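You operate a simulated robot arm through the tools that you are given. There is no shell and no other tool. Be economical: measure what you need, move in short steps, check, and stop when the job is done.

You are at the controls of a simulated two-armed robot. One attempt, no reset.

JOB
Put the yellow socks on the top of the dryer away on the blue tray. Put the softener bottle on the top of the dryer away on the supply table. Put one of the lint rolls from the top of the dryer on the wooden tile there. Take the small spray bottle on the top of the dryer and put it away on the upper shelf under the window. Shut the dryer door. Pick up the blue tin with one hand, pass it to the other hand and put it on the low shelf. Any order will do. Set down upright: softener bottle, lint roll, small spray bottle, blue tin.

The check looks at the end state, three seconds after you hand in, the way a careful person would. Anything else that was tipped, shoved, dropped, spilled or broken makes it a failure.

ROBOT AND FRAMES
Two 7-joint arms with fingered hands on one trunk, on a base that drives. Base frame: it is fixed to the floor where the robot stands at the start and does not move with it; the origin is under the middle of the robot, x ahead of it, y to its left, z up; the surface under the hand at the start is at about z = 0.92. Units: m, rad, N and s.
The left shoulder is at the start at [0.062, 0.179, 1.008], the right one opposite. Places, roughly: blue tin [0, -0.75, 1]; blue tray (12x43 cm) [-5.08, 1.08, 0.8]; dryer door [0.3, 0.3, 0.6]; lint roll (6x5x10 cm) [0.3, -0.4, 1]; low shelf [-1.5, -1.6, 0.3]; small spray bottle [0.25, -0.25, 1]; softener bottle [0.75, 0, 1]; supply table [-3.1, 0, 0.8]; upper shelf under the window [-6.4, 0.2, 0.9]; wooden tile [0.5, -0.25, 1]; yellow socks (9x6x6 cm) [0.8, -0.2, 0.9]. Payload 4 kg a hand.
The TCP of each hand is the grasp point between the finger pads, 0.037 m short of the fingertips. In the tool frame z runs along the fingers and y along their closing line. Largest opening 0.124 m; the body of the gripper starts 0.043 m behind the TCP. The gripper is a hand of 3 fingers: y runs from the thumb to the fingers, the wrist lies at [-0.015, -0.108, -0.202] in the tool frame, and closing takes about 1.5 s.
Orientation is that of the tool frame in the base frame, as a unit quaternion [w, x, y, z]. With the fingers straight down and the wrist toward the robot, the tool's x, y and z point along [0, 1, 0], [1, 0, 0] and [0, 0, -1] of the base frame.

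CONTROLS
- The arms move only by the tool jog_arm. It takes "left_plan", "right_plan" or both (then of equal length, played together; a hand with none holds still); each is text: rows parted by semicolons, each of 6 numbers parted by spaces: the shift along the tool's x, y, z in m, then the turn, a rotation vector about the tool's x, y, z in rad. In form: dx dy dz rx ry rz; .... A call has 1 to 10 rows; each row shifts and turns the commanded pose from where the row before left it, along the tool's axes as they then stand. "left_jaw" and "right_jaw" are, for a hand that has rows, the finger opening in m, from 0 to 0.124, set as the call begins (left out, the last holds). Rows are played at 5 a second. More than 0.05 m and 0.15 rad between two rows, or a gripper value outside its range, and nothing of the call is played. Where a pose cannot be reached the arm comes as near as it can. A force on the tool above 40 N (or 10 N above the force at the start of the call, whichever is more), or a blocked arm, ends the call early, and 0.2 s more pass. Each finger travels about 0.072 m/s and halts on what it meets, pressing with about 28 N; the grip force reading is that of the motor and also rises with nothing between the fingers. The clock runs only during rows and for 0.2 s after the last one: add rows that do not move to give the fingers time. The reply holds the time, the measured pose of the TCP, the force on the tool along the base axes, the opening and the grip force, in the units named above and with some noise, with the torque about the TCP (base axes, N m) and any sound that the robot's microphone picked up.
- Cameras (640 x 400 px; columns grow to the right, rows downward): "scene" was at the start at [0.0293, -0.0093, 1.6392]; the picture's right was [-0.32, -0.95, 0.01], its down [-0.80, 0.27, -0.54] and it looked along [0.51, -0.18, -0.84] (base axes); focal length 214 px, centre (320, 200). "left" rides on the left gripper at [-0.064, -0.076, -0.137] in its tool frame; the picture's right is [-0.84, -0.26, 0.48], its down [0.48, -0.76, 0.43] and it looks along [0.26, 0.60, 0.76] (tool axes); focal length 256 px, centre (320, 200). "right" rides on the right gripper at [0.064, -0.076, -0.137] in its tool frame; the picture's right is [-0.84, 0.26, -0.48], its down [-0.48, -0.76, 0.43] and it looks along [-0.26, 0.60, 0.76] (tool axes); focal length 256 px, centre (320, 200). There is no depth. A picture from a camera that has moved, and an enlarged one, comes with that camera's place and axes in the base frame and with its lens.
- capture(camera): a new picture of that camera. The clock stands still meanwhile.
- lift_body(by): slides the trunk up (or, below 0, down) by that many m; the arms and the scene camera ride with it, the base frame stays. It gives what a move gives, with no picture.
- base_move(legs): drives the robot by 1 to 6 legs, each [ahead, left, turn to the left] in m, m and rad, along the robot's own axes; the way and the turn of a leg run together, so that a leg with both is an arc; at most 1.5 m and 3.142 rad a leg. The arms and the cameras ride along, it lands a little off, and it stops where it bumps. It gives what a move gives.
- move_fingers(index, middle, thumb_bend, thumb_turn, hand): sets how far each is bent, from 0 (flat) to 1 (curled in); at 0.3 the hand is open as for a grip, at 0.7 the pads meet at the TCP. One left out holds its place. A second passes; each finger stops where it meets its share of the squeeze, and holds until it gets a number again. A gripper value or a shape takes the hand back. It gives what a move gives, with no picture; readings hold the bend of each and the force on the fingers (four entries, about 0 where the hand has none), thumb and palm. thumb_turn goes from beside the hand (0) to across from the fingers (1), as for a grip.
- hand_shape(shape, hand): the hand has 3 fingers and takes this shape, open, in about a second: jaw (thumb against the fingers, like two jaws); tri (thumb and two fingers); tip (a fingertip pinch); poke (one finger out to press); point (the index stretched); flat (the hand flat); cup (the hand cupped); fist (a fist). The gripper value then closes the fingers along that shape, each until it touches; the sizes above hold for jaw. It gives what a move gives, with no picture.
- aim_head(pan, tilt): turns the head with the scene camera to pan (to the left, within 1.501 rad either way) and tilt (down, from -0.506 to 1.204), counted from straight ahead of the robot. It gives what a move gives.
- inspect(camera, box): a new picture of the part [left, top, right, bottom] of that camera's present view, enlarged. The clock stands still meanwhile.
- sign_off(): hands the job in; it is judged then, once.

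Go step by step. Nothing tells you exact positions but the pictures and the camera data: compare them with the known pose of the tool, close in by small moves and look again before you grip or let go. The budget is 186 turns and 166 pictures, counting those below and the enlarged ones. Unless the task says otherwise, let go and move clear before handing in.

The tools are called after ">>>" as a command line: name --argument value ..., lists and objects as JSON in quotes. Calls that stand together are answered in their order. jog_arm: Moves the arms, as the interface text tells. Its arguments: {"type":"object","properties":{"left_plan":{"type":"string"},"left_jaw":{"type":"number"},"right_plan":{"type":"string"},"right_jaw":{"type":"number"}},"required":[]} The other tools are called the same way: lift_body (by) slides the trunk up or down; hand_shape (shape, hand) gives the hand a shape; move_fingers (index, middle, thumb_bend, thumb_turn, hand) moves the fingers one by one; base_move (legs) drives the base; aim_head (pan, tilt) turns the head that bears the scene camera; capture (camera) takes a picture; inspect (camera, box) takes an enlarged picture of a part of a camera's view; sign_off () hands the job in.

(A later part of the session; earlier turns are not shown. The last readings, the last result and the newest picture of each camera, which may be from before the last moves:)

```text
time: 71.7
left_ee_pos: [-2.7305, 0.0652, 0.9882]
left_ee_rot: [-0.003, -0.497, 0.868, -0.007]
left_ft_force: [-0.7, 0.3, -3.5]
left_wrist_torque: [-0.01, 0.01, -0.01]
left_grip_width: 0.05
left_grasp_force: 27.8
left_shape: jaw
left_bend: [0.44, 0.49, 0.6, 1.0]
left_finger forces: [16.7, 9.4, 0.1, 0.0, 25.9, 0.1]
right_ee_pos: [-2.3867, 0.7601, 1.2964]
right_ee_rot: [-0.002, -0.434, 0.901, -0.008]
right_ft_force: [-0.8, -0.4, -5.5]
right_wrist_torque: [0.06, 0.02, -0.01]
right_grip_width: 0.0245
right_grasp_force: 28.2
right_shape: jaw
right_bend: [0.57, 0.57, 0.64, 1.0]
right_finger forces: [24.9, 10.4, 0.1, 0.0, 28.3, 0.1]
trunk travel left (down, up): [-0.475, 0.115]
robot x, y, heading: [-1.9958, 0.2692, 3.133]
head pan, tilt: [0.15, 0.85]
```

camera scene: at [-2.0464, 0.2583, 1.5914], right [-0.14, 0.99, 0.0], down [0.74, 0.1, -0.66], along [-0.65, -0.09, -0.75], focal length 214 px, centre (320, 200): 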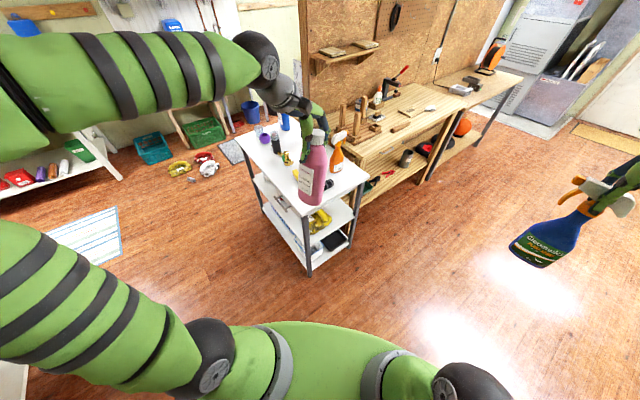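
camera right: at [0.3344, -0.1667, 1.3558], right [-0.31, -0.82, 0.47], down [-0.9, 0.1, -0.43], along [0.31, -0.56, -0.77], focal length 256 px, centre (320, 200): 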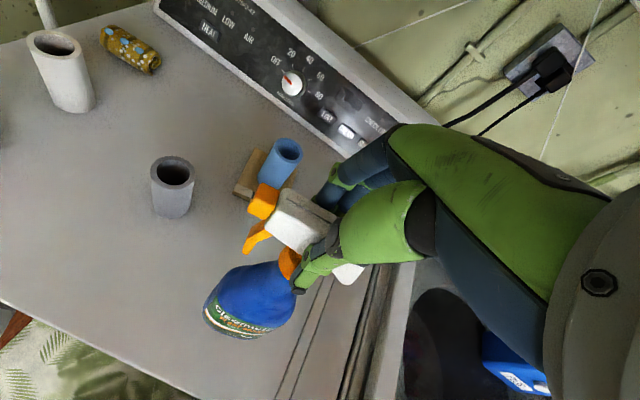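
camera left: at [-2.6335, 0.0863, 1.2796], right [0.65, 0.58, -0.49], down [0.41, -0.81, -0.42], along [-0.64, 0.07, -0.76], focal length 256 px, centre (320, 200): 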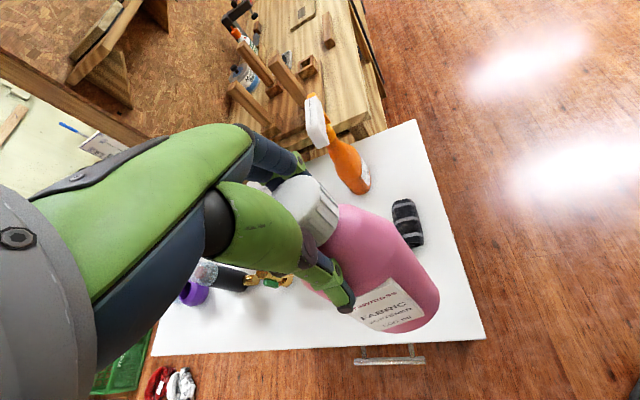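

>>> jog_arm --left_plan "0 0 0.003 0 0 0;0 0 0.003 0 0 0;0 0 0.003 0 0 0;0 0 0 0 0 0"

>>> inspect --camera "scene" --box '[260, 140, 340, 220]'

```text
time: 72.7
left_ee_pos: [-2.7298, 0.066, 0.9857]
left_ee_rot: [-0.008, -0.497, 0.868, -0.005]
left_ft_force: [-0.5, -1.2, 40.6]
left_wrist_torque: [0.08, 0.08, -0.01]
left_grip_width: 0.0505
left_grasp_force: 28.2
left_shape: jaw
left_bend: [0.44, 0.49, 0.59, 1.0]
left_finger forces: [19.2, 12.5, 0.1, 0.1, 43.6, 0.0]
right_ee_pos: [-2.3839, 0.7608, 1.2975]
right_ee_rot: [-0.004, -0.434, 0.901, -0.008]
right_ft_force: [0.2, 0.3, -4.2]
right_wrist_torque: [0.05, 0.03, 0.03]
right_grip_width: 0.0243
right_grasp_force: 28.4
right_shape: jaw
right_bend: [0.57, 0.57, 0.64, 1.0]
right_finger forces: [24.9, 10.5, 0.0, 0.1, 28.2, 0.1]
trunk travel left (down, up): [-0.475, 0.115]
robot x, y, heading: [-1.9999, 0.2678, 3.123]
head pan, tilt: [0.15, 0.85]
```

```text
5.00 times, centred on (300, 180) of scene
camera zoom: at [-2.0427, 0.2591, 1.592], right [-0.14, 0.99, 0.0], down [0.74, 0.1, -0.66], along [-0.66, -0.09, -0.75], focal length 1072 px, centre (420, 300)
```

zoom: 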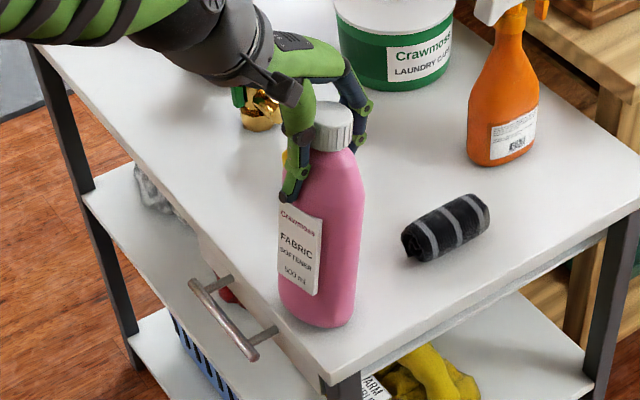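

The bottle touches down about 1 cm from the front edge. I'll lift slightly, shift it 1.2 cm inward, and set it down again.

>>> jog_arm --left_plan "0 0 -0.006 0 0 0;0 0 -0.006 0 0 0;-0.003 0.012 0 0 0 0;0 0 0.005 0 0 0;0 0 0.002 0 0 0;0 0 0 0 0 0"

```text
time: 74.1
left_ee_pos: [-2.7391, 0.074, 0.9865]
left_ee_rot: [-0.004, -0.497, 0.868, -0.007]
left_ft_force: [2.4, -2.3, 15.5]
left_wrist_torque: [-0.3, -0.45, 0.0]
left_grip_width: 0.0499
left_grasp_force: 27.8
left_shape: jaw
left_bend: [0.44, 0.49, 0.59, 1.0]
left_finger forces: [16.4, 9.4, 0.0, 0.1, 37.7, 0.1]
right_ee_pos: [-2.3869, 0.7606, 1.2977]
right_ee_rot: [-0.001, -0.435, 0.9, -0.008]
right_ft_force: [0.3, 0.0, -5.4]
right_wrist_torque: [0.03, 0.05, 0.0]
right_grip_width: 0.0247
right_grasp_force: 27.5
right_shape: jaw
right_bend: [0.57, 0.57, 0.64, 1.0]
right_finger forces: [24.9, 10.5, 0.0, 0.1, 28.3, 0.0]
trunk travel left (down, up): [-0.475, 0.115]
robot x, y, heading: [-1.9952, 0.269, 3.132]
head pan, tilt: [0.15, 0.85]
```

>>> jog_arm --left_plan "0 0 -0.001 0 0 0;0 0 0 0 0 0;0 0 0 0 0 0;0 0 0 0 0 0;0 0 0 0 0 0;0 0 0 0 0 0" --left_jaw 0.11

>>> inspect --camera "scene" --box '[260, 140, 340, 220]'

>>> capture --camera "left"

```text
time: 75.5
left_ee_pos: [-2.738, 0.0741, 0.9857]
left_ee_rot: [-0.003, -0.495, 0.869, -0.008]
left_ft_force: [0.1, -0.9, -0.4]
left_wrist_torque: [0.02, -0.01, 0.02]
left_grip_width: 0.1096
left_grasp_force: 0.1
left_shape: jaw
left_bend: [0.31, 0.33, 0.11, 0.98]
left_finger forces: [0.0, 0.0, 0.0, 0.1, 0.3, 0.1]
right_ee_pos: [-2.3867, 0.7603, 1.2972]
right_ee_rot: [-0.002, -0.434, 0.901, -0.008]
right_ft_force: [0.0, 0.9, -5.5]
right_wrist_torque: [0.02, 0.03, -0.02]
right_grip_width: 0.0249
right_grasp_force: 28.3
right_shape: jaw
right_bend: [0.57, 0.57, 0.64, 1.0]
right_finger forces: [24.9, 10.4, 0.1, 0.0, 28.3, 0.0]
trunk travel left (down, up): [-0.475, 0.115]
robot x, y, heading: [-2.0037, 0.2696, 3.126]
head pan, tilt: [0.15, 0.85]
```

```text
5.00 times, centred on (300, 180) of scene
camera zoom: at [-2.0461, 0.2582, 1.5914], right [-0.14, 0.99, 0.0], down [0.74, 0.1, -0.66], along [-0.65, -0.09, -0.75], focal length 1072 px, centre (420, 300)
```

zoom: 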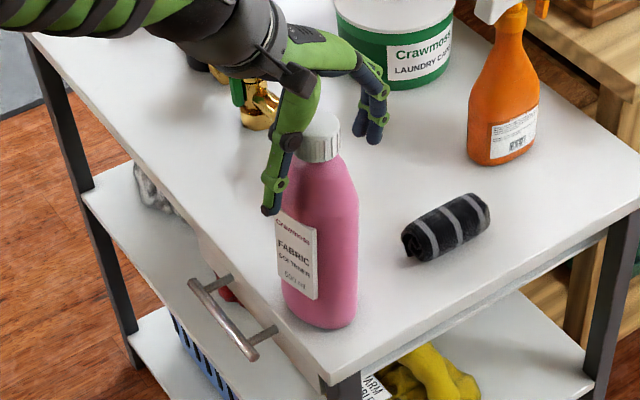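

```text
103 pictures are left
camera left: at [-2.642, 0.0921, 1.1224], right [0.65, 0.58, -0.49], down [0.41, -0.81, -0.42], along [-0.64, 0.07, -0.76], focal length 256 px, centre (320, 200)
```

left: 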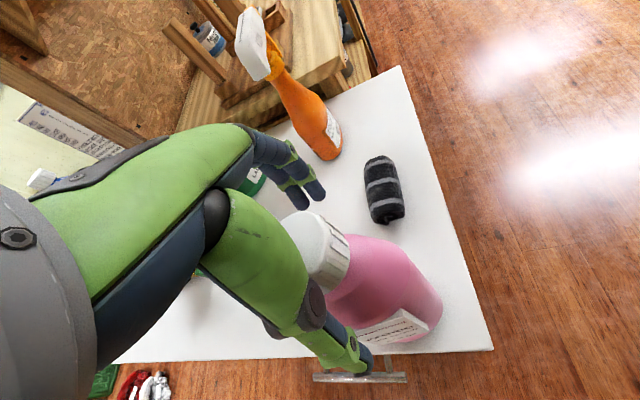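

The softener stands upright and free. I'll raise the left hand straight up, then draw it back.

>>> jog_arm --left_plan "0 0 -0.03 0 0 0;0 0 -0.04 0 0 0;0 0 -0.045 0 0 0;0 0 -0.045 0 0 0;0 0 -0.045 0 0 0;0 0 -0.045 0 0 0;-0.035 -0.025 0 0 0 0;-0.035 -0.025 0 0 0 0;-0.035 -0.025 0 0 0 0;-0.035 -0.025 0 0 0 0"

>>> aim_head --pan 0 --tilt 0.4

>>> capture --camera "scene"

```text
time: 77.7
left_ee_pos: [-2.582, 0.1491, 1.2358]
left_ee_rot: [-0.003, -0.496, 0.868, -0.008]
left_ft_force: [-0.2, 0.2, 0.3]
left_wrist_torque: [0.01, 0.03, 0.0]
left_grip_width: 0.1099
left_grasp_force: 0.0
left_shape: jaw
left_bend: [0.31, 0.33, 0.11, 0.98]
left_finger forces: [0.0, 0.0, 0.0, 0.1, 0.1, 0.0]
right_ee_pos: [-2.3859, 0.7615, 1.2967]
right_ee_rot: [-0.003, -0.434, 0.901, -0.008]
right_ft_force: [0.6, 0.1, -6.2]
right_wrist_torque: [0.08, 0.01, -0.02]
right_grip_width: 0.0244
right_grasp_force: 28.0
right_shape: jaw
right_bend: [0.57, 0.57, 0.64, 1.0]
right_finger forces: [24.8, 11.1, 0.1, 0.0, 28.4, 0.0]
trunk travel left (down, up): [-0.475, 0.115]
robot x, y, heading: [-1.9992, 0.2692, 3.13]
head pan, tilt: [0.15, 0.85]
```

```text
time: 78.6
left_ee_pos: [-2.5831, 0.149, 1.2354]
left_ee_rot: [-0.002, -0.496, 0.868, -0.007]
left_ft_force: [0.1, -0.4, -1.1]
left_wrist_torque: [-0.03, 0.01, 0.03]
left_grip_width: 0.1099
left_grasp_force: 0.0
left_shape: jaw
left_bend: [0.31, 0.33, 0.11, 0.98]
left_finger forces: [0.1, 0.0, 0.0, 0.0, 0.1, 0.0]
right_ee_pos: [-2.3876, 0.7608, 1.2977]
right_ee_rot: [-0.003, -0.434, 0.901, -0.008]
right_ft_force: [0.7, 1.8, -5.3]
right_wrist_torque: [0.04, 0.05, 0.01]
right_grip_width: 0.0244
right_grasp_force: 27.8
right_shape: jaw
right_bend: [0.57, 0.57, 0.64, 1.0]
right_finger forces: [25.0, 10.6, 0.1, 0.0, 28.3, 0.1]
trunk travel left (down, up): [-0.475, 0.115]
robot x, y, heading: [-1.9949, 0.2653, 3.131]
head pan, tilt: [0.0, 0.4]
```

```text
102 pictures are left
camera scene: at [-2.0614, 0.2701, 1.6304], right [0.01, 1.0, 0.0], down [0.39, 0.0, -0.92], along [-0.92, 0.01, -0.39], focal length 214 px, centre (320, 200)
```

scene: 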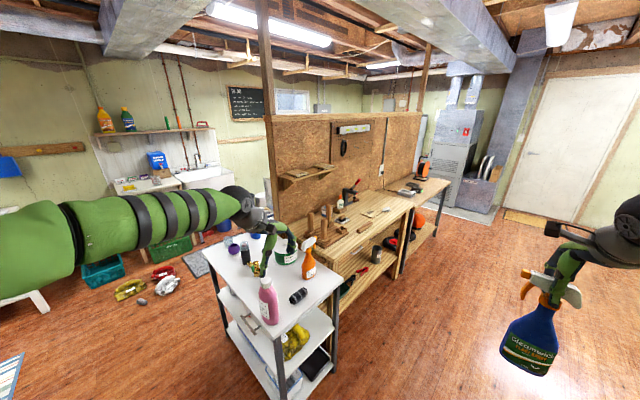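

The softener is done. The upper shelf under the window appears to lie behind the plywood partition, so I'll look left to plan a route around the supply table.

>>> aim_head --pan 0.9 --tilt 0.5

>>> capture --camera "scene"

```text
time: 79.8
left_ee_pos: [-2.5819, 0.1486, 1.2348]
left_ee_rot: [-0.003, -0.497, 0.868, -0.008]
left_ft_force: [-0.3, -0.4, 0.2]
left_wrist_torque: [-0.02, 0.0, -0.01]
left_grip_width: 0.1098
left_grasp_force: 0.0
left_shape: jaw
left_bend: [0.31, 0.33, 0.11, 0.98]
left_finger forces: [0.0, 0.1, 0.0, 0.0, 0.1, 0.1]
right_ee_pos: [-2.3864, 0.76, 1.2961]
right_ee_rot: [-0.002, -0.434, 0.901, -0.008]
right_ft_force: [-1.3, -0.4, -5.6]
right_wrist_torque: [0.04, 0.05, -0.03]
right_grip_width: 0.0245
right_grasp_force: 27.7
right_shape: jaw
right_bend: [0.57, 0.57, 0.64, 1.0]
right_finger forces: [25.0, 10.7, 0.0, 0.1, 28.3, 0.0]
trunk travel left (down, up): [-0.475, 0.115]
robot x, y, heading: [-2.002, 0.2726, 3.129]
head pan, tilt: [0.901, 0.499]
```

```text
101 pictures are left
camera scene: at [-2.0262, 0.1985, 1.6214], right [-0.78, 0.63, 0.0], down [0.3, 0.37, -0.88], along [-0.55, -0.68, -0.48], focal length 214 px, centre (320, 200)
```

scene: 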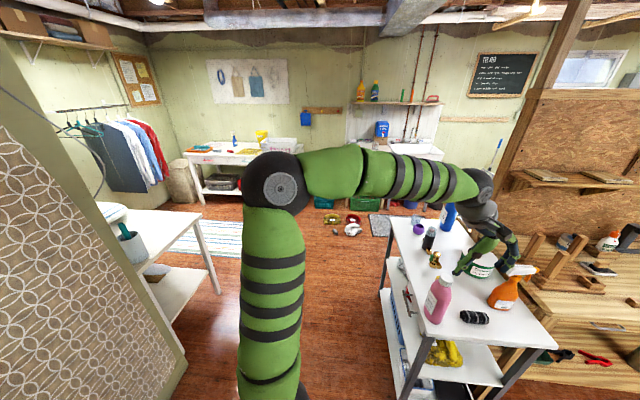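

The gap between the patterned screen with its white table and the supply table is wide enough. I'll raise the trunk, back off a bit, turn toward the gap and drive through.

>>> lift_body --by 0.1

>>> base_move --legs '[[-0.2, 0, 0], [0, 0, 1.0], [1.35, 0, 0], [0, 0, -0.85]]'

>>> aim_head --pan 0 --tilt 0.45

>>> capture --camera "scene"

```text
time: 81.1
left_ee_pos: [-2.5821, 0.1482, 1.3354]
left_ee_rot: [-0.003, -0.495, 0.869, -0.007]
left_ft_force: [-0.8, -0.9, -0.4]
left_wrist_torque: [0.0, 0.02, -0.02]
left_grip_width: 0.1097
left_grasp_force: 0.0
left_shape: jaw
left_bend: [0.31, 0.33, 0.11, 0.98]
left_finger forces: [0.0, 0.0, 0.1, 0.0, 0.0, 0.0]
right_ee_pos: [-2.3867, 0.7599, 1.3969]
right_ee_rot: [-0.002, -0.434, 0.901, -0.008]
right_ft_force: [-0.4, -0.2, -5.2]
right_wrist_torque: [0.03, 0.07, 0.03]
right_grip_width: 0.0244
right_grasp_force: 27.8
right_shape: jaw
right_bend: [0.57, 0.57, 0.64, 1.0]
right_finger forces: [25.0, 10.7, 0.0, 0.1, 28.3, 0.0]
trunk travel left (down, up): [-0.575, 0.015]
robot x, y, heading: [-1.9958, 0.2681, 3.131]
head pan, tilt: [0.901, 0.499]
```

```text
time: 93.8
left_ee_pos: [-3.107, -1.0718, 1.3362]
left_ee_rot: [-0.004, -0.559, 0.829, -0.008]
left_ft_force: [0.6, 0.7, 0.1]
left_wrist_torque: [0.01, 0.01, 0.0]
left_grip_width: 0.11
left_grasp_force: 0.1
left_shape: jaw
left_bend: [0.31, 0.33, 0.11, 0.98]
left_finger forces: [0.1, 0.1, 0.0, 0.0, 0.0, 0.0]
right_ee_pos: [-3.0041, -0.4381, 1.3975]
right_ee_rot: [-0.001, -0.5, 0.866, -0.008]
right_ft_force: [0.3, 0.2, -5.8]
right_wrist_torque: [0.02, 0.08, -0.02]
right_grip_width: 0.0241
right_grasp_force: 28.0
right_shape: jaw
right_bend: [0.58, 0.57, 0.64, 1.0]
right_finger forces: [25.0, 10.3, 0.1, 0.1, 27.6, 0.1]
trunk travel left (down, up): [-0.575, 0.015]
robot x, y, heading: [-2.5452, -0.8669, -3.008]
head pan, tilt: [0.901, 0.499]
```

```text
time: 95.0
left_ee_pos: [-3.1072, -1.0713, 1.3353]
left_ee_rot: [-0.004, -0.559, 0.829, -0.008]
left_ft_force: [-0.5, -0.4, -0.7]
left_wrist_torque: [0.01, 0.0, -0.03]
left_grip_width: 0.11
left_grasp_force: 0.1
left_shape: jaw
left_bend: [0.31, 0.33, 0.11, 0.98]
left_finger forces: [0.0, 0.0, 0.1, 0.0, 0.0, 0.1]
right_ee_pos: [-3.0042, -0.4389, 1.3967]
right_ee_rot: [-0.001, -0.5, 0.866, -0.008]
right_ft_force: [-0.5, 0.6, -5.9]
right_wrist_torque: [0.07, 0.02, 0.01]
right_grip_width: 0.0243
right_grasp_force: 27.8
right_shape: jaw
right_bend: [0.58, 0.57, 0.64, 1.0]
right_finger forces: [25.1, 10.3, 0.1, 0.0, 27.5, 0.0]
trunk travel left (down, up): [-0.575, 0.015]
robot x, y, heading: [-2.5493, -0.8686, -3.008]
head pan, tilt: [0.0, 0.45]
```

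```text
100 pictures are left
camera scene: at [-2.6092, -0.8749, 1.7258], right [-0.14, 0.99, 0.0], down [0.43, 0.06, -0.9], along [-0.89, -0.12, -0.44], focal length 214 px, centre (320, 200)
```

scene: 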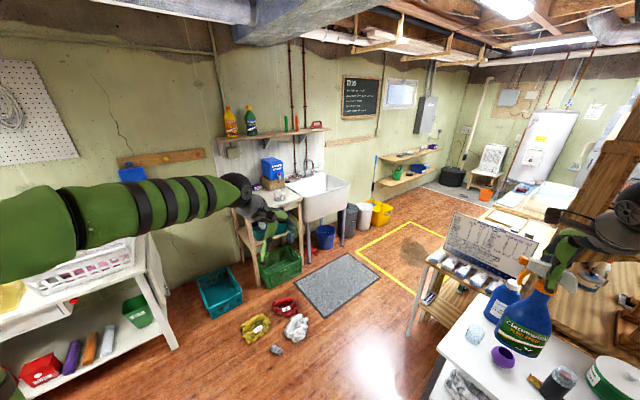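

>>> inspect --camera "scene" --box '[300, 120, 540, 300]'

>>> inspect --camera "scene" --box '[360, 130, 460, 200]'

```text
2.22 times, centred on (420, 210) of scene
camera zoom: at [-2.6092, -0.8749, 1.7258], right [-0.14, 0.99, 0.0], down [0.43, 0.06, -0.9], along [-0.89, -0.12, -0.44], focal length 477 px, centre (98, 178)
```

zoom: 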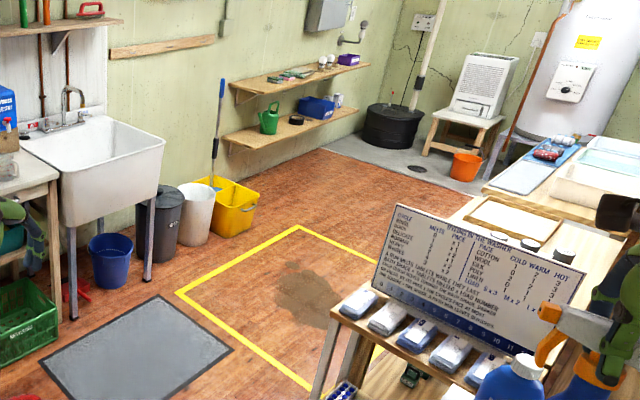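

```text
5.71 times, centred on (410, 165) of scene
camera zoom: at [-2.6092, -0.8749, 1.7258], right [-0.14, 0.99, 0.0], down [0.43, 0.06, -0.9], along [-0.89, -0.12, -0.44], focal length 1226 px, centre (-194, 400)
```

zoom: 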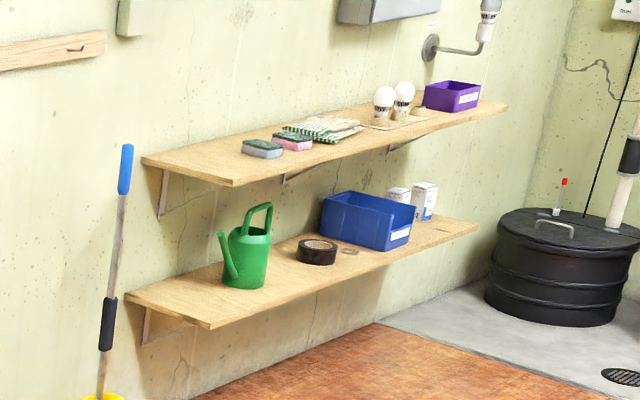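

The upper shelf is on the window wall, but a taped-off wet patch lies right in front of it from this side. I'd rather not cross that, so I'll go back and round the workbench's far end from the open floor.

>>> base_move --legs '[[0, 0, 0.85], [-1.45, 0, 0], [0, 0, -1.5], [0.3, 0, -0.3], [1.2, 0, 0]]'

>>> capture --camera "scene"

```text
time: 115.5
left_ee_pos: [-3.2644, 1.7634, 1.3355]
left_ee_rot: [-0.005, -0.11, 0.994, -0.006]
left_ft_force: [0.6, 0.7, 0.5]
left_wrist_torque: [0.0, 0.01, 0.02]
left_grip_width: 0.1102
left_grasp_force: 0.0
left_shape: jaw
left_bend: [0.31, 0.33, 0.11, 0.98]
left_finger forces: [0.0, 0.1, 0.0, 0.0, 0.1, 0.0]
right_ee_pos: [-2.6838, 2.0375, 1.3966]
right_ee_rot: [-0.005, -0.039, 0.999, -0.008]
right_ft_force: [0.3, 0.3, -4.4]
right_wrist_torque: [0.01, -0.01, 0.02]
right_grip_width: 0.0238
right_grasp_force: 27.8
right_shape: jaw
right_bend: [0.58, 0.57, 0.64, 1.0]
right_finger forces: [25.2, 10.0, 0.0, 0.0, 27.0, 0.0]
trunk travel left (down, up): [-0.575, 0.015]
robot x, y, heading: [-2.7829, 1.4179, 2.31]
head pan, tilt: [0.0, 0.45]
```

```text
97 pictures are left
camera scene: at [-2.8202, 1.4656, 1.7258], right [0.74, 0.67, 0.0], down [0.29, -0.32, -0.9], along [-0.61, 0.67, -0.44], focal length 214 px, centre (320, 200)
```

scene: 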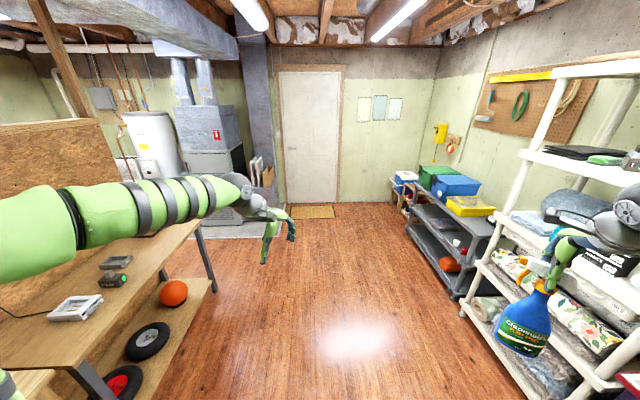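

>>> base_move --legs '[[1.2, 0.0, 0]]'

>>> aim_head --pan 1.2 --tilt 0.5

>>> capture --camera "scene"

```text
time: 121.6
left_ee_pos: [-4.0807, 2.6421, 1.3357]
left_ee_rot: [-0.005, -0.114, 0.993, -0.006]
left_ft_force: [-0.1, 0.4, 0.4]
left_wrist_torque: [-0.02, -0.01, -0.01]
left_grip_width: 0.1098
left_grasp_force: 0.0
left_shape: jaw
left_bend: [0.31, 0.33, 0.11, 0.98]
left_finger forces: [0.0, 0.0, 0.1, 0.0, 0.0, 0.1]
right_ee_pos: [-3.5026, 2.9212, 1.3982]
right_ee_rot: [-0.005, -0.045, 0.999, -0.007]
right_ft_force: [0.2, 0.1, -5.2]
right_wrist_torque: [0.07, -0.05, -0.03]
right_grip_width: 0.0238
right_grasp_force: 28.0
right_shape: jaw
right_bend: [0.58, 0.57, 0.64, 1.0]
right_finger forces: [25.4, 10.0, 0.0, 0.0, 27.1, 0.0]
trunk travel left (down, up): [-0.575, 0.015]
robot x, y, heading: [-3.5942, 2.2985, 2.317]
head pan, tilt: [0.0, 0.45]
```

```text
time: 123.0
left_ee_pos: [-4.0804, 2.6415, 1.3364]
left_ee_rot: [-0.006, -0.114, 0.993, -0.006]
left_ft_force: [-0.7, -0.7, 0.9]
left_wrist_torque: [0.02, 0.0, 0.01]
left_grip_width: 0.1095
left_grasp_force: 0.0
left_shape: jaw
left_bend: [0.31, 0.33, 0.11, 0.98]
left_finger forces: [0.1, 0.0, 0.0, 0.0, 0.1, 0.0]
right_ee_pos: [-3.5028, 2.9216, 1.3962]
right_ee_rot: [-0.005, -0.045, 0.999, -0.007]
right_ft_force: [-0.1, -0.6, -5.2]
right_wrist_torque: [0.08, -0.01, -0.03]
right_grip_width: 0.0238
right_grasp_force: 28.1
right_shape: jaw
right_bend: [0.58, 0.57, 0.64, 1.0]
right_finger forces: [25.4, 10.1, 0.0, 0.1, 27.1, 0.0]
trunk travel left (down, up): [-0.575, 0.015]
robot x, y, heading: [-3.5935, 2.2998, 2.317]
head pan, tilt: [1.201, 0.499]
```

```text
96 pictures are left
camera scene: at [-3.6548, 2.2464, 1.7214], right [-0.37, 0.93, 0.0], down [0.44, 0.18, -0.88], along [-0.82, -0.32, -0.48], focal length 214 px, centre (320, 200)
```

scene: 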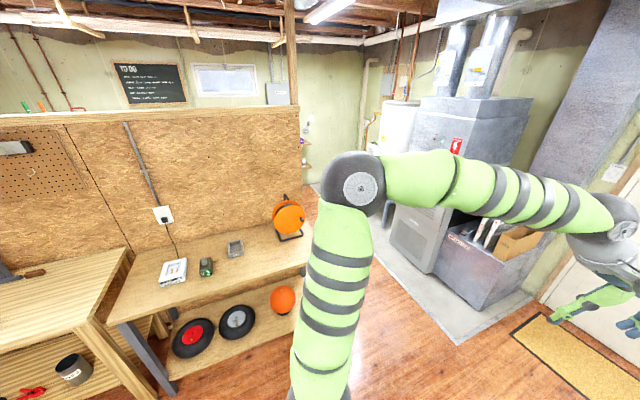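

There's a roughly 1.5 m wide passage between the bench end and the furnace. I'll go forward, turn left and look down it.

>>> base_move --legs '[[0.83, 0, 0], [0, 0, 1.58]]'

>>> aim_head --pan 0.1 --tilt 0.5

>>> capture --camera "scene"

```text
time: 131.2
left_ee_pos: [-4.4907, 2.4184, 1.3363]
left_ee_rot: [0.0, 0.786, -0.618, 0.009]
left_ft_force: [0.4, -0.5, 0.3]
left_wrist_torque: [0.01, 0.01, 0.03]
left_grip_width: 0.11
left_grasp_force: 0.1
left_shape: jaw
left_bend: [0.31, 0.33, 0.11, 0.98]
left_finger forces: [0.0, 0.0, 0.0, 0.0, 0.0, 0.0]
right_ee_pos: [-4.777, 2.9939, 1.3978]
right_ee_rot: [-0.002, 0.741, -0.671, 0.01]
right_ft_force: [-0.4, -0.1, -4.6]
right_wrist_torque: [-0.02, 0.05, 0.0]
right_grip_width: 0.0238
right_grasp_force: 27.9
right_shape: jaw
right_bend: [0.58, 0.57, 0.64, 1.0]
right_finger forces: [25.1, 9.8, 0.1, 0.1, 26.4, 0.0]
trunk travel left (down, up): [-0.575, 0.015]
robot x, y, heading: [-4.1547, 2.9131, -2.381]
head pan, tilt: [1.201, 0.499]
```

```text
time: 132.6
left_ee_pos: [-4.4913, 2.4197, 1.3351]
left_ee_rot: [0.0, 0.786, -0.618, 0.009]
left_ft_force: [-0.9, 0.0, -0.3]
left_wrist_torque: [0.01, 0.01, 0.02]
left_grip_width: 0.11
left_grasp_force: 0.1
left_shape: jaw
left_bend: [0.31, 0.33, 0.11, 0.98]
left_finger forces: [0.0, 0.0, 0.0, 0.1, 0.1, 0.1]
right_ee_pos: [-4.7768, 2.9944, 1.398]
right_ee_rot: [-0.002, 0.741, -0.671, 0.009]
right_ft_force: [-0.1, -0.5, -5.7]
right_wrist_torque: [0.0, 0.06, -0.04]
right_grip_width: 0.0236
right_grasp_force: 27.7
right_shape: jaw
right_bend: [0.58, 0.57, 0.64, 1.0]
right_finger forces: [25.0, 9.8, 0.0, 0.0, 26.4, 0.0]
trunk travel left (down, up): [-0.575, 0.015]
robot x, y, heading: [-4.1553, 2.9111, -2.381]
head pan, tilt: [0.099, 0.499]
```

```text
95 pictures are left
camera scene: at [-4.1933, 2.8649, 1.7213], right [-0.76, 0.65, 0.0], down [0.31, 0.36, -0.88], along [-0.57, -0.66, -0.48], focal length 214 px, centre (320, 200)
```

scene: 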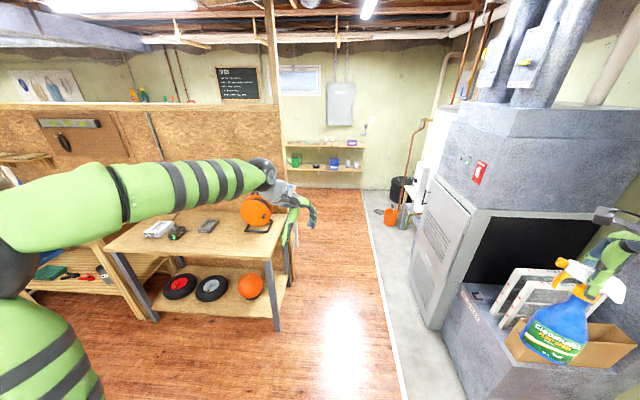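

>>> base_move --legs '[[1.3, 0.05, 0], [0.7, 0.1, 0]]'

>>> aim_head --pan 0.3 --tilt 0.7

>>> capture --camera "scene"

```text
time: 139.0
left_ee_pos: [-5.3746, 1.507, 1.3455]
left_ee_rot: [0.007, 0.791, -0.612, 0.011]
left_ft_force: [0.6, 0.2, -0.3]
left_wrist_torque: [0.03, -0.01, -0.02]
left_grip_width: 0.1097
left_grasp_force: 0.0
left_shape: jaw
left_bend: [0.31, 0.33, 0.11, 0.98]
left_finger forces: [0.0, 0.0, 0.1, 0.0, 0.0, 0.0]
right_ee_pos: [-5.6717, 2.0736, 1.3966]
right_ee_rot: [0.002, 0.748, -0.664, 0.012]
right_ft_force: [1.1, -0.5, -4.7]
right_wrist_torque: [-0.08, 0.0, 0.01]
right_grip_width: 0.0235
right_grasp_force: 28.2
right_shape: jaw
right_bend: [0.58, 0.57, 0.64, 1.0]
right_finger forces: [25.6, 9.7, 0.1, 0.1, 26.9, 0.0]
trunk travel left (down, up): [-0.575, 0.015]
robot x, y, heading: [-5.0529, 1.9905, -2.364]
head pan, tilt: [0.099, 0.499]
stopped in leg 1: the robot was blocked; the commanded pose is now the measured one
```

```text
time: 139.8
left_ee_pos: [-5.3748, 1.5059, 1.345]
left_ee_rot: [0.007, 0.791, -0.612, 0.012]
left_ft_force: [-0.1, -0.2, 0.2]
left_wrist_torque: [-0.01, 0.02, -0.01]
left_grip_width: 0.1099
left_grasp_force: 0.1
left_shape: jaw
left_bend: [0.31, 0.33, 0.11, 0.98]
left_finger forces: [0.0, 0.0, 0.0, 0.1, 0.0, 0.0]
right_ee_pos: [-5.6698, 2.077, 1.3979]
right_ee_rot: [0.003, 0.747, -0.665, 0.012]
right_ft_force: [-0.4, 0.0, -4.7]
right_wrist_torque: [0.01, 0.04, 0.02]
right_grip_width: 0.0236
right_grasp_force: 28.1
right_shape: jaw
right_bend: [0.58, 0.57, 0.64, 1.0]
right_finger forces: [25.4, 10.5, 0.0, 0.0, 26.9, 0.0]
trunk travel left (down, up): [-0.575, 0.015]
robot x, y, heading: [-5.0533, 1.9888, -2.366]
head pan, tilt: [0.3, 0.7]
```

```text
94 pictures are left
camera scene: at [-5.0669, 1.9547, 1.7041], right [-0.88, 0.48, 0.0], down [0.3, 0.56, -0.77], along [-0.37, -0.68, -0.63], focal length 214 px, centre (320, 200)
```

scene: 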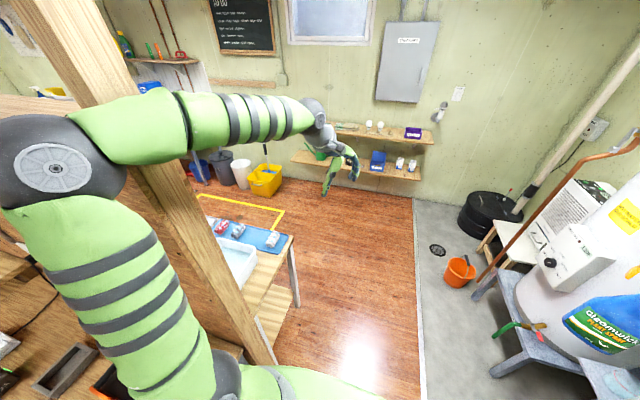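

The left arm brushed the wooden post, so I'll back off a few centimetres and check the right-hand clearance before sliding over.

>>> base_move --legs '[[-0.12, -0.03, 0]]'

>>> aim_head --pan -0.9 --tilt 0.6

>>> capture --camera "scene"

>>> aim_head --pan 0.9 --tilt 0.6

>>> capture --camera "scene"

```text
time: 141.0
left_ee_pos: [-5.3144, 1.5974, 1.3387]
left_ee_rot: [0.003, 0.791, -0.612, 0.008]
left_ft_force: [1.1, 0.8, 0.7]
left_wrist_torque: [0.01, -0.02, -0.04]
left_grip_width: 0.1099
left_grasp_force: 0.0
left_shape: jaw
left_bend: [0.31, 0.33, 0.11, 0.98]
left_finger forces: [0.1, 0.0, 0.0, 0.0, 0.0, 0.0]
right_ee_pos: [-5.6098, 2.166, 1.3969]
right_ee_rot: [-0.002, 0.746, -0.666, 0.009]
right_ft_force: [0.1, -0.5, -4.8]
right_wrist_torque: [-0.02, 0.06, -0.03]
right_grip_width: 0.0238
right_grasp_force: 27.7
right_shape: jaw
right_bend: [0.58, 0.57, 0.64, 1.0]
right_finger forces: [25.4, 11.0, 0.0, 0.1, 27.4, 0.0]
trunk travel left (down, up): [-0.575, 0.015]
robot x, y, heading: [-4.985, 2.091, -2.366]
head pan, tilt: [0.3, 0.7]
```

```text
time: 142.4
left_ee_pos: [-5.3154, 1.5949, 1.338]
left_ee_rot: [0.001, 0.79, -0.612, 0.008]
left_ft_force: [-1.1, -0.2, -0.6]
left_wrist_torque: [0.0, -0.04, 0.02]
left_grip_width: 0.11
left_grasp_force: 0.0
left_shape: jaw
left_bend: [0.31, 0.33, 0.11, 0.98]
left_finger forces: [0.1, 0.0, 0.0, 0.0, 0.0, 0.0]
right_ee_pos: [-5.6114, 2.1645, 1.3975]
right_ee_rot: [-0.002, 0.746, -0.666, 0.008]
right_ft_force: [-0.1, 0.0, -5.1]
right_wrist_torque: [0.05, 0.04, 0.03]
right_grip_width: 0.0238
right_grasp_force: 27.6
right_shape: jaw
right_bend: [0.58, 0.57, 0.64, 1.0]
right_finger forces: [25.8, 10.8, 0.1, 0.0, 27.4, 0.0]
trunk travel left (down, up): [-0.575, 0.015]
robot x, y, heading: [-4.9857, 2.0937, -2.367]
head pan, tilt: [-0.901, 0.6]
```

```text
93 pictures are left
camera scene: at [-5.0545, 2.125, 1.7122], right [0.13, 0.99, 0.0], down [0.56, -0.07, -0.82], along [-0.82, 0.1, -0.57], focal length 214 px, centre (320, 200)
```

scene: 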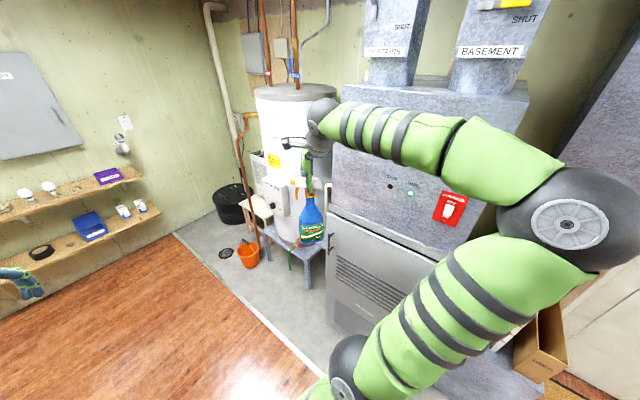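

```text
time: 144.2
left_ee_pos: [-5.3142, 1.5961, 1.3369]
left_ee_rot: [0.001, 0.79, -0.613, 0.007]
left_ft_force: [-0.2, 0.4, -0.6]
left_wrist_torque: [0.0, 0.03, 0.02]
left_grip_width: 0.1099
left_grasp_force: 0.0
left_shape: jaw
left_bend: [0.31, 0.33, 0.11, 0.98]
left_finger forces: [0.1, 0.0, 0.0, 0.0, 0.0, 0.1]
right_ee_pos: [-5.6109, 2.164, 1.396]
right_ee_rot: [-0.002, 0.746, -0.666, 0.008]
right_ft_force: [0.2, 0.3, -5.2]
right_wrist_torque: [-0.03, 0.07, 0.01]
right_grip_width: 0.0234
right_grasp_force: 27.7
right_shape: jaw
right_bend: [0.58, 0.57, 0.64, 1.0]
right_finger forces: [25.7, 10.7, 0.1, 0.0, 27.4, 0.0]
trunk travel left (down, up): [-0.575, 0.015]
robot x, y, heading: [-4.9868, 2.0882, -2.366]
head pan, tilt: [0.901, 0.6]
```

```text
92 pictures are left
camera scene: at [-4.9577, 2.026, 1.7123], right [-0.99, -0.1, 0.0], down [-0.06, 0.56, -0.83], along [0.09, -0.82, -0.56], focal length 214 px, centre (320, 200)
```

scene: 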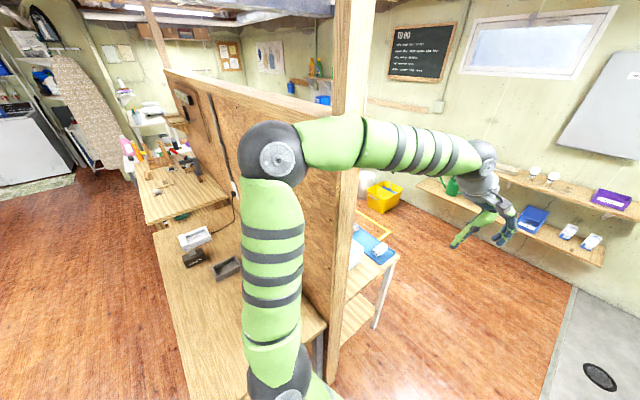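

Both elbows stick out, so I'll stretch both hands forward and inward to narrow the robot for the passage.

>>> jog_arm --left_plan "0.0115 0.0324 0 0 0 0;0.0115 0.0324 0 0 0 0;0.0115 0.0324 0 0 0 0;0.0115 0.0324 0 0 0 0;0.0115 0.0324 0 0 0 0;0.0115 0.0324 0 0 0 0;0.0115 0.0324 0 0 0 0;0.0115 0.0324 0 0 0 0;0 0 0 0 0 0" --right_plan "0.043 0.0142 0 0 0 0;0.043 0.0142 0 0 0 0;0.043 0.0142 0 0 0 0;0.043 0.0142 0 0 0 0;0.043 0.0142 0 0 0 0;0.043 0.0142 0 0 0 0;0.043 0.0142 0 0 0 0;0.043 0.0142 0 0 0 0;0 0 0 0 0 0"

>>> base_move --legs '[[0, -0.22, 0]]'

>>> aim_head --pan 0.5 --tilt 0.7

>>> capture --camera "scene"

```text
time: 146.2
left_ee_pos: [-5.5313, 1.4498, 1.3379]
left_ee_rot: [0.003, 0.79, -0.613, 0.008]
left_ft_force: [0.1, 0.2, 0.5]
left_wrist_torque: [-0.04, 0.01, 0.04]
left_grip_width: 0.1099
left_grasp_force: 0.1
left_shape: jaw
left_bend: [0.31, 0.33, 0.11, 0.98]
left_finger forces: [0.0, 0.1, 0.0, 0.1, 0.0, 0.0]
left hand out of reach, approached as far as the arm can: row 8
right_ee_pos: [-5.6827, 1.8102, 1.4002]
right_ee_rot: [-0.001, 0.746, -0.666, 0.008]
right_ft_force: [0.3, 0.9, -4.9]
right_wrist_torque: [0.04, 0.05, 0.01]
right_grip_width: 0.0237
right_grasp_force: 27.9
right_shape: jaw
right_bend: [0.58, 0.57, 0.64, 1.0]
right_finger forces: [25.5, 13.4, 0.0, 0.0, 27.6, 0.1]
trunk travel left (down, up): [-0.575, 0.015]
robot x, y, heading: [-4.9842, 2.0904, -2.364]
head pan, tilt: [0.901, 0.6]
```

```text
time: 147.9
left_ee_pos: [-5.689, 1.6085, 1.338]
left_ee_rot: [0.002, 0.79, -0.613, 0.008]
left_ft_force: [-0.2, -0.2, 0.7]
left_wrist_torque: [-0.04, -0.04, 0.0]
left_grip_width: 0.1101
left_grasp_force: 0.1
left_shape: jaw
left_bend: [0.31, 0.33, 0.11, 0.98]
left_finger forces: [0.0, 0.0, 0.0, 0.0, 0.1, 0.0]
right_ee_pos: [-5.8397, 1.9694, 1.3977]
right_ee_rot: [-0.002, 0.746, -0.666, 0.008]
right_ft_force: [-1.0, 0.4, -6.0]
right_wrist_torque: [0.01, 0.01, -0.01]
right_grip_width: 0.0239
right_grasp_force: 27.8
right_shape: jaw
right_bend: [0.58, 0.57, 0.64, 1.0]
right_finger forces: [26.0, 13.0, 0.1, 0.1, 27.5, 0.0]
trunk travel left (down, up): [-0.575, 0.015]
robot x, y, heading: [-5.1459, 2.2505, -2.364]
head pan, tilt: [0.901, 0.6]
```

```text
time: 148.8
left_ee_pos: [-5.6879, 1.6064, 1.3369]
left_ee_rot: [0.001, 0.79, -0.613, 0.007]
left_ft_force: [0.0, 0.1, 0.3]
left_wrist_torque: [-0.03, 0.02, -0.02]
left_grip_width: 0.1098
left_grasp_force: 0.0
left_shape: jaw
left_bend: [0.31, 0.33, 0.11, 0.98]
left_finger forces: [0.1, 0.1, 0.0, 0.0, 0.1, 0.0]
right_ee_pos: [-5.8398, 1.9683, 1.3981]
right_ee_rot: [-0.002, 0.746, -0.666, 0.008]
right_ft_force: [0.2, 0.4, -5.6]
right_wrist_torque: [0.05, 0.06, 0.0]
right_grip_width: 0.0238
right_grasp_force: 27.9
right_shape: jaw
right_bend: [0.58, 0.57, 0.64, 1.0]
right_finger forces: [26.3, 12.4, 0.1, 0.1, 27.6, 0.1]
trunk travel left (down, up): [-0.575, 0.015]
robot x, y, heading: [-5.1465, 2.2492, -2.368]
head pan, tilt: [0.499, 0.7]
```

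```text
91 pictures are left
camera scene: at [-5.1465, 2.1906, 1.7036], right [-0.96, 0.29, 0.0], down [0.19, 0.62, -0.76], along [-0.22, -0.73, -0.64], focal length 214 px, centre (320, 200)
```

scene: 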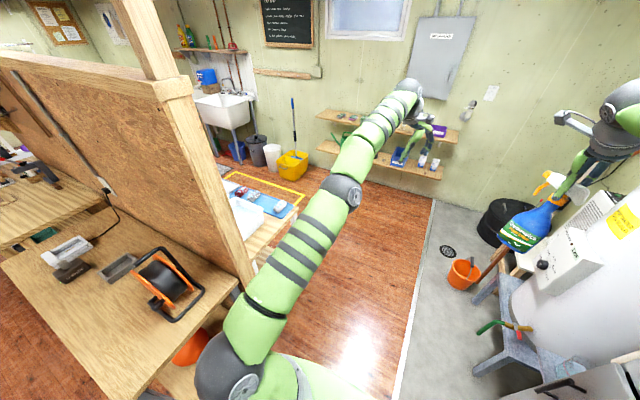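

>>> base_move --legs '[[0.6, 0.12, 0], [0.4, 0.05, 0]]'

>>> aim_head --pan 0.15 --tilt 0.7

>>> capture --camera "scene"

```text
time: 154.3
left_ee_pos: [-6.2772, 0.7808, 1.3362]
left_ee_rot: [0.002, 0.793, -0.61, 0.009]
left_ft_force: [-0.4, -0.4, 0.5]
left_wrist_torque: [0.01, -0.01, 0.01]
left_grip_width: 0.11
left_grasp_force: 0.1
left_shape: jaw
left_bend: [0.31, 0.33, 0.11, 0.98]
left_finger forces: [0.0, 0.0, 0.0, 0.0, 0.0, 0.1]
right_ee_pos: [-6.4306, 1.14, 1.3988]
right_ee_rot: [-0.003, 0.749, -0.663, 0.008]
right_ft_force: [-1.3, -0.5, -5.7]
right_wrist_torque: [0.01, 0.05, -0.02]
right_grip_width: 0.0239
right_grasp_force: 27.7
right_shape: jaw
right_bend: [0.58, 0.57, 0.64, 1.0]
right_finger forces: [26.3, 12.1, 0.0, 0.0, 27.5, 0.0]
trunk travel left (down, up): [-0.575, 0.015]
robot x, y, heading: [-5.7325, 1.4287, -2.36]
head pan, tilt: [0.499, 0.7]
```

```text
time: 155.2
left_ee_pos: [-6.2768, 0.7794, 1.3374]
left_ee_rot: [0.001, 0.793, -0.61, 0.007]
left_ft_force: [-0.5, -0.3, -0.1]
left_wrist_torque: [0.0, 0.05, -0.02]
left_grip_width: 0.11
left_grasp_force: 0.1
left_shape: jaw
left_bend: [0.31, 0.33, 0.11, 0.98]
left_finger forces: [0.1, 0.0, 0.1, 0.0, 0.1, 0.0]
right_ee_pos: [-6.4297, 1.1411, 1.3999]
right_ee_rot: [-0.004, 0.749, -0.663, 0.008]
right_ft_force: [0.2, 1.3, -5.6]
right_wrist_torque: [-0.05, 0.03, -0.01]
right_grip_width: 0.0241
right_grasp_force: 28.0
right_shape: jaw
right_bend: [0.58, 0.57, 0.64, 1.0]
right_finger forces: [26.2, 12.3, 0.0, 0.0, 27.7, 0.1]
trunk travel left (down, up): [-0.575, 0.015]
robot x, y, heading: [-5.7321, 1.4277, -2.36]
head pan, tilt: [0.15, 0.7]
```

```text
90 pictures are left
camera scene: at [-5.7652, 1.3815, 1.7036], right [-0.8, 0.6, 0.0], down [0.38, 0.52, -0.76], along [-0.46, -0.61, -0.64], focal length 214 px, centre (320, 200)
```

scene: 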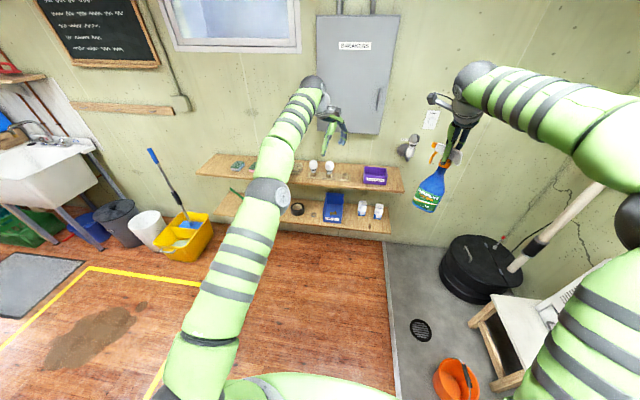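

>>> inspect --camera "scene" --box '[190, 130, 430, 250]'

```text
2.67 times, centred on (310, 190) of scene
camera zoom: at [-5.7652, 1.3815, 1.7036], right [-0.8, 0.6, 0.0], down [0.38, 0.52, -0.76], along [-0.46, -0.61, -0.64], focal length 572 px, centre (347, 227)
```

zoom: 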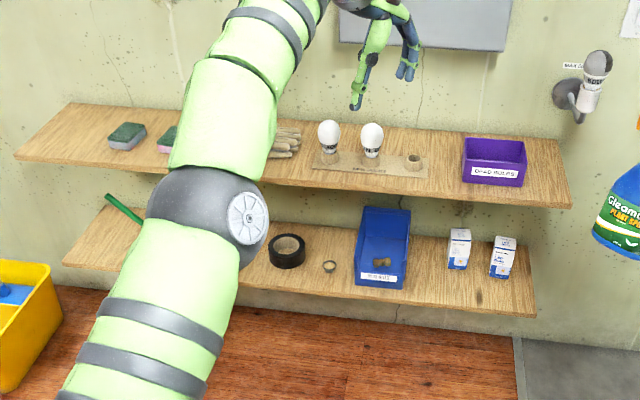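

There's free space at the left end of the upper shelf, around (-5.99, -0.245) with the top near z=0.85. I'll pull both hands in, turn left, and move to a stance that keeps clear of the tape.

>>> jog_arm --left_plan "-0.0155 -0.0430 0 0 0 0;-0.0155 -0.0430 0 0 0 0;-0.0155 -0.0430 0 0 0 0;-0.0155 -0.0430 0 0 0 0;-0.0155 -0.0430 0 0 0 0;-0.0155 -0.0430 0 0 0 0" --right_plan "-0.0255 -0.033 0 0 0 0;-0.0255 -0.033 0 0 0 0;-0.0255 -0.033 0 0 0 0;-0.0255 -0.033 0 0 0 0;-0.0255 -0.033 0 0 0 0;-0.0255 -0.033 0 0 0 0"

>>> base_move --legs '[[0, 0, 0.7]]'

>>> aim_head --pan 0 --tilt 0.75

>>> capture --camera "scene"

```text
time: 156.6
left_ee_pos: [-6.0489, 0.9376, 1.3408]
left_ee_rot: [0.003, 0.792, -0.611, 0.008]
left_ft_force: [-0.8, 0.3, 0.4]
left_wrist_torque: [-0.01, 0.02, 0.0]
left_grip_width: 0.1098
left_grasp_force: 0.1
left_shape: jaw
left_bend: [0.31, 0.33, 0.11, 0.98]
left_finger forces: [0.0, 0.1, 0.1, 0.0, 0.1, 0.0]
right_ee_pos: [-6.2501, 1.32, 1.4005]
right_ee_rot: [-0.001, 0.748, -0.664, 0.008]
right_ft_force: [1.3, 0.0, -4.4]
right_wrist_torque: [-0.03, 0.03, 0.0]
right_grip_width: 0.0237
right_grasp_force: 27.9
right_shape: jaw
right_bend: [0.58, 0.57, 0.64, 1.0]
right_finger forces: [26.3, 11.9, 0.0, 0.0, 28.1, 0.0]
trunk travel left (down, up): [-0.575, 0.015]
robot x, y, heading: [-5.734, 1.4261, -2.363]
head pan, tilt: [0.15, 0.7]
```

```text
time: 158.8
left_ee_pos: [-5.6577, 0.8483, 1.3392]
left_ee_rot: [-0.001, 0.954, -0.301, 0.008]
left_ft_force: [0.9, 0.6, 0.4]
left_wrist_torque: [0.01, 0.0, 0.01]
left_grip_width: 0.1097
left_grasp_force: 0.0
left_shape: jaw
left_bend: [0.31, 0.33, 0.11, 0.98]
left_finger forces: [0.0, 0.1, 0.1, 0.0, 0.0, 0.0]
right_ee_pos: [-6.0587, 1.0095, 1.399]
right_ee_rot: [-0.006, 0.931, -0.366, 0.007]
right_ft_force: [0.7, -0.8, -5.3]
right_wrist_torque: [-0.04, 0.01, 0.02]
right_grip_width: 0.0236
right_grasp_force: 27.9
right_shape: jaw
right_bend: [0.58, 0.57, 0.64, 1.0]
right_finger forces: [26.3, 11.9, 0.0, 0.0, 27.0, 0.0]
trunk travel left (down, up): [-0.575, 0.015]
robot x, y, heading: [-5.734, 1.4269, -1.657]
head pan, tilt: [0.15, 0.7]
```

```text
time: 159.5
left_ee_pos: [-5.6577, 0.8468, 1.339]
left_ee_rot: [-0.001, 0.954, -0.3, 0.007]
left_ft_force: [-0.1, 0.3, -0.5]
left_wrist_torque: [0.0, -0.03, 0.03]
left_grip_width: 0.1098
left_grasp_force: 0.1
left_shape: jaw
left_bend: [0.31, 0.33, 0.11, 0.98]
left_finger forces: [0.1, 0.0, 0.0, 0.0, 0.0, 0.1]
right_ee_pos: [-6.0565, 1.01, 1.4001]
right_ee_rot: [-0.006, 0.931, -0.365, 0.007]
right_ft_force: [0.2, -0.1, -5.6]
right_wrist_torque: [-0.04, 0.04, 0.01]
right_grip_width: 0.0235
right_grasp_force: 28.0
right_shape: jaw
right_bend: [0.58, 0.57, 0.64, 1.0]
right_finger forces: [26.2, 12.0, 0.0, 0.0, 27.0, 0.1]
trunk travel left (down, up): [-0.575, 0.015]
robot x, y, heading: [-5.7347, 1.4268, -1.66]
head pan, tilt: [0.0, 0.75]
```

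```text
88 pictures are left
camera scene: at [-5.7399, 1.3759, 1.6994], right [-1.0, 0.09, 0.0], down [0.06, 0.68, -0.73], along [-0.06, -0.73, -0.68], focal length 214 px, centre (320, 200)
```

scene: 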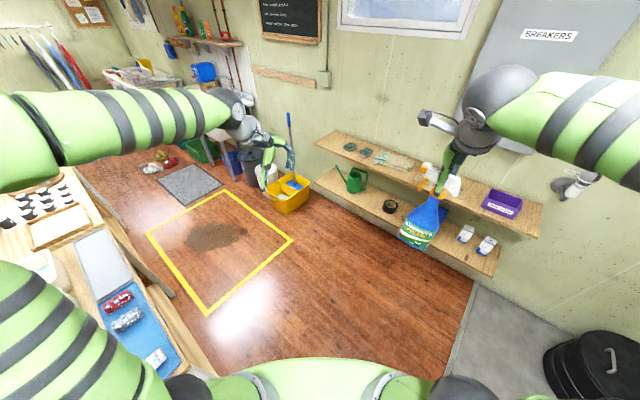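

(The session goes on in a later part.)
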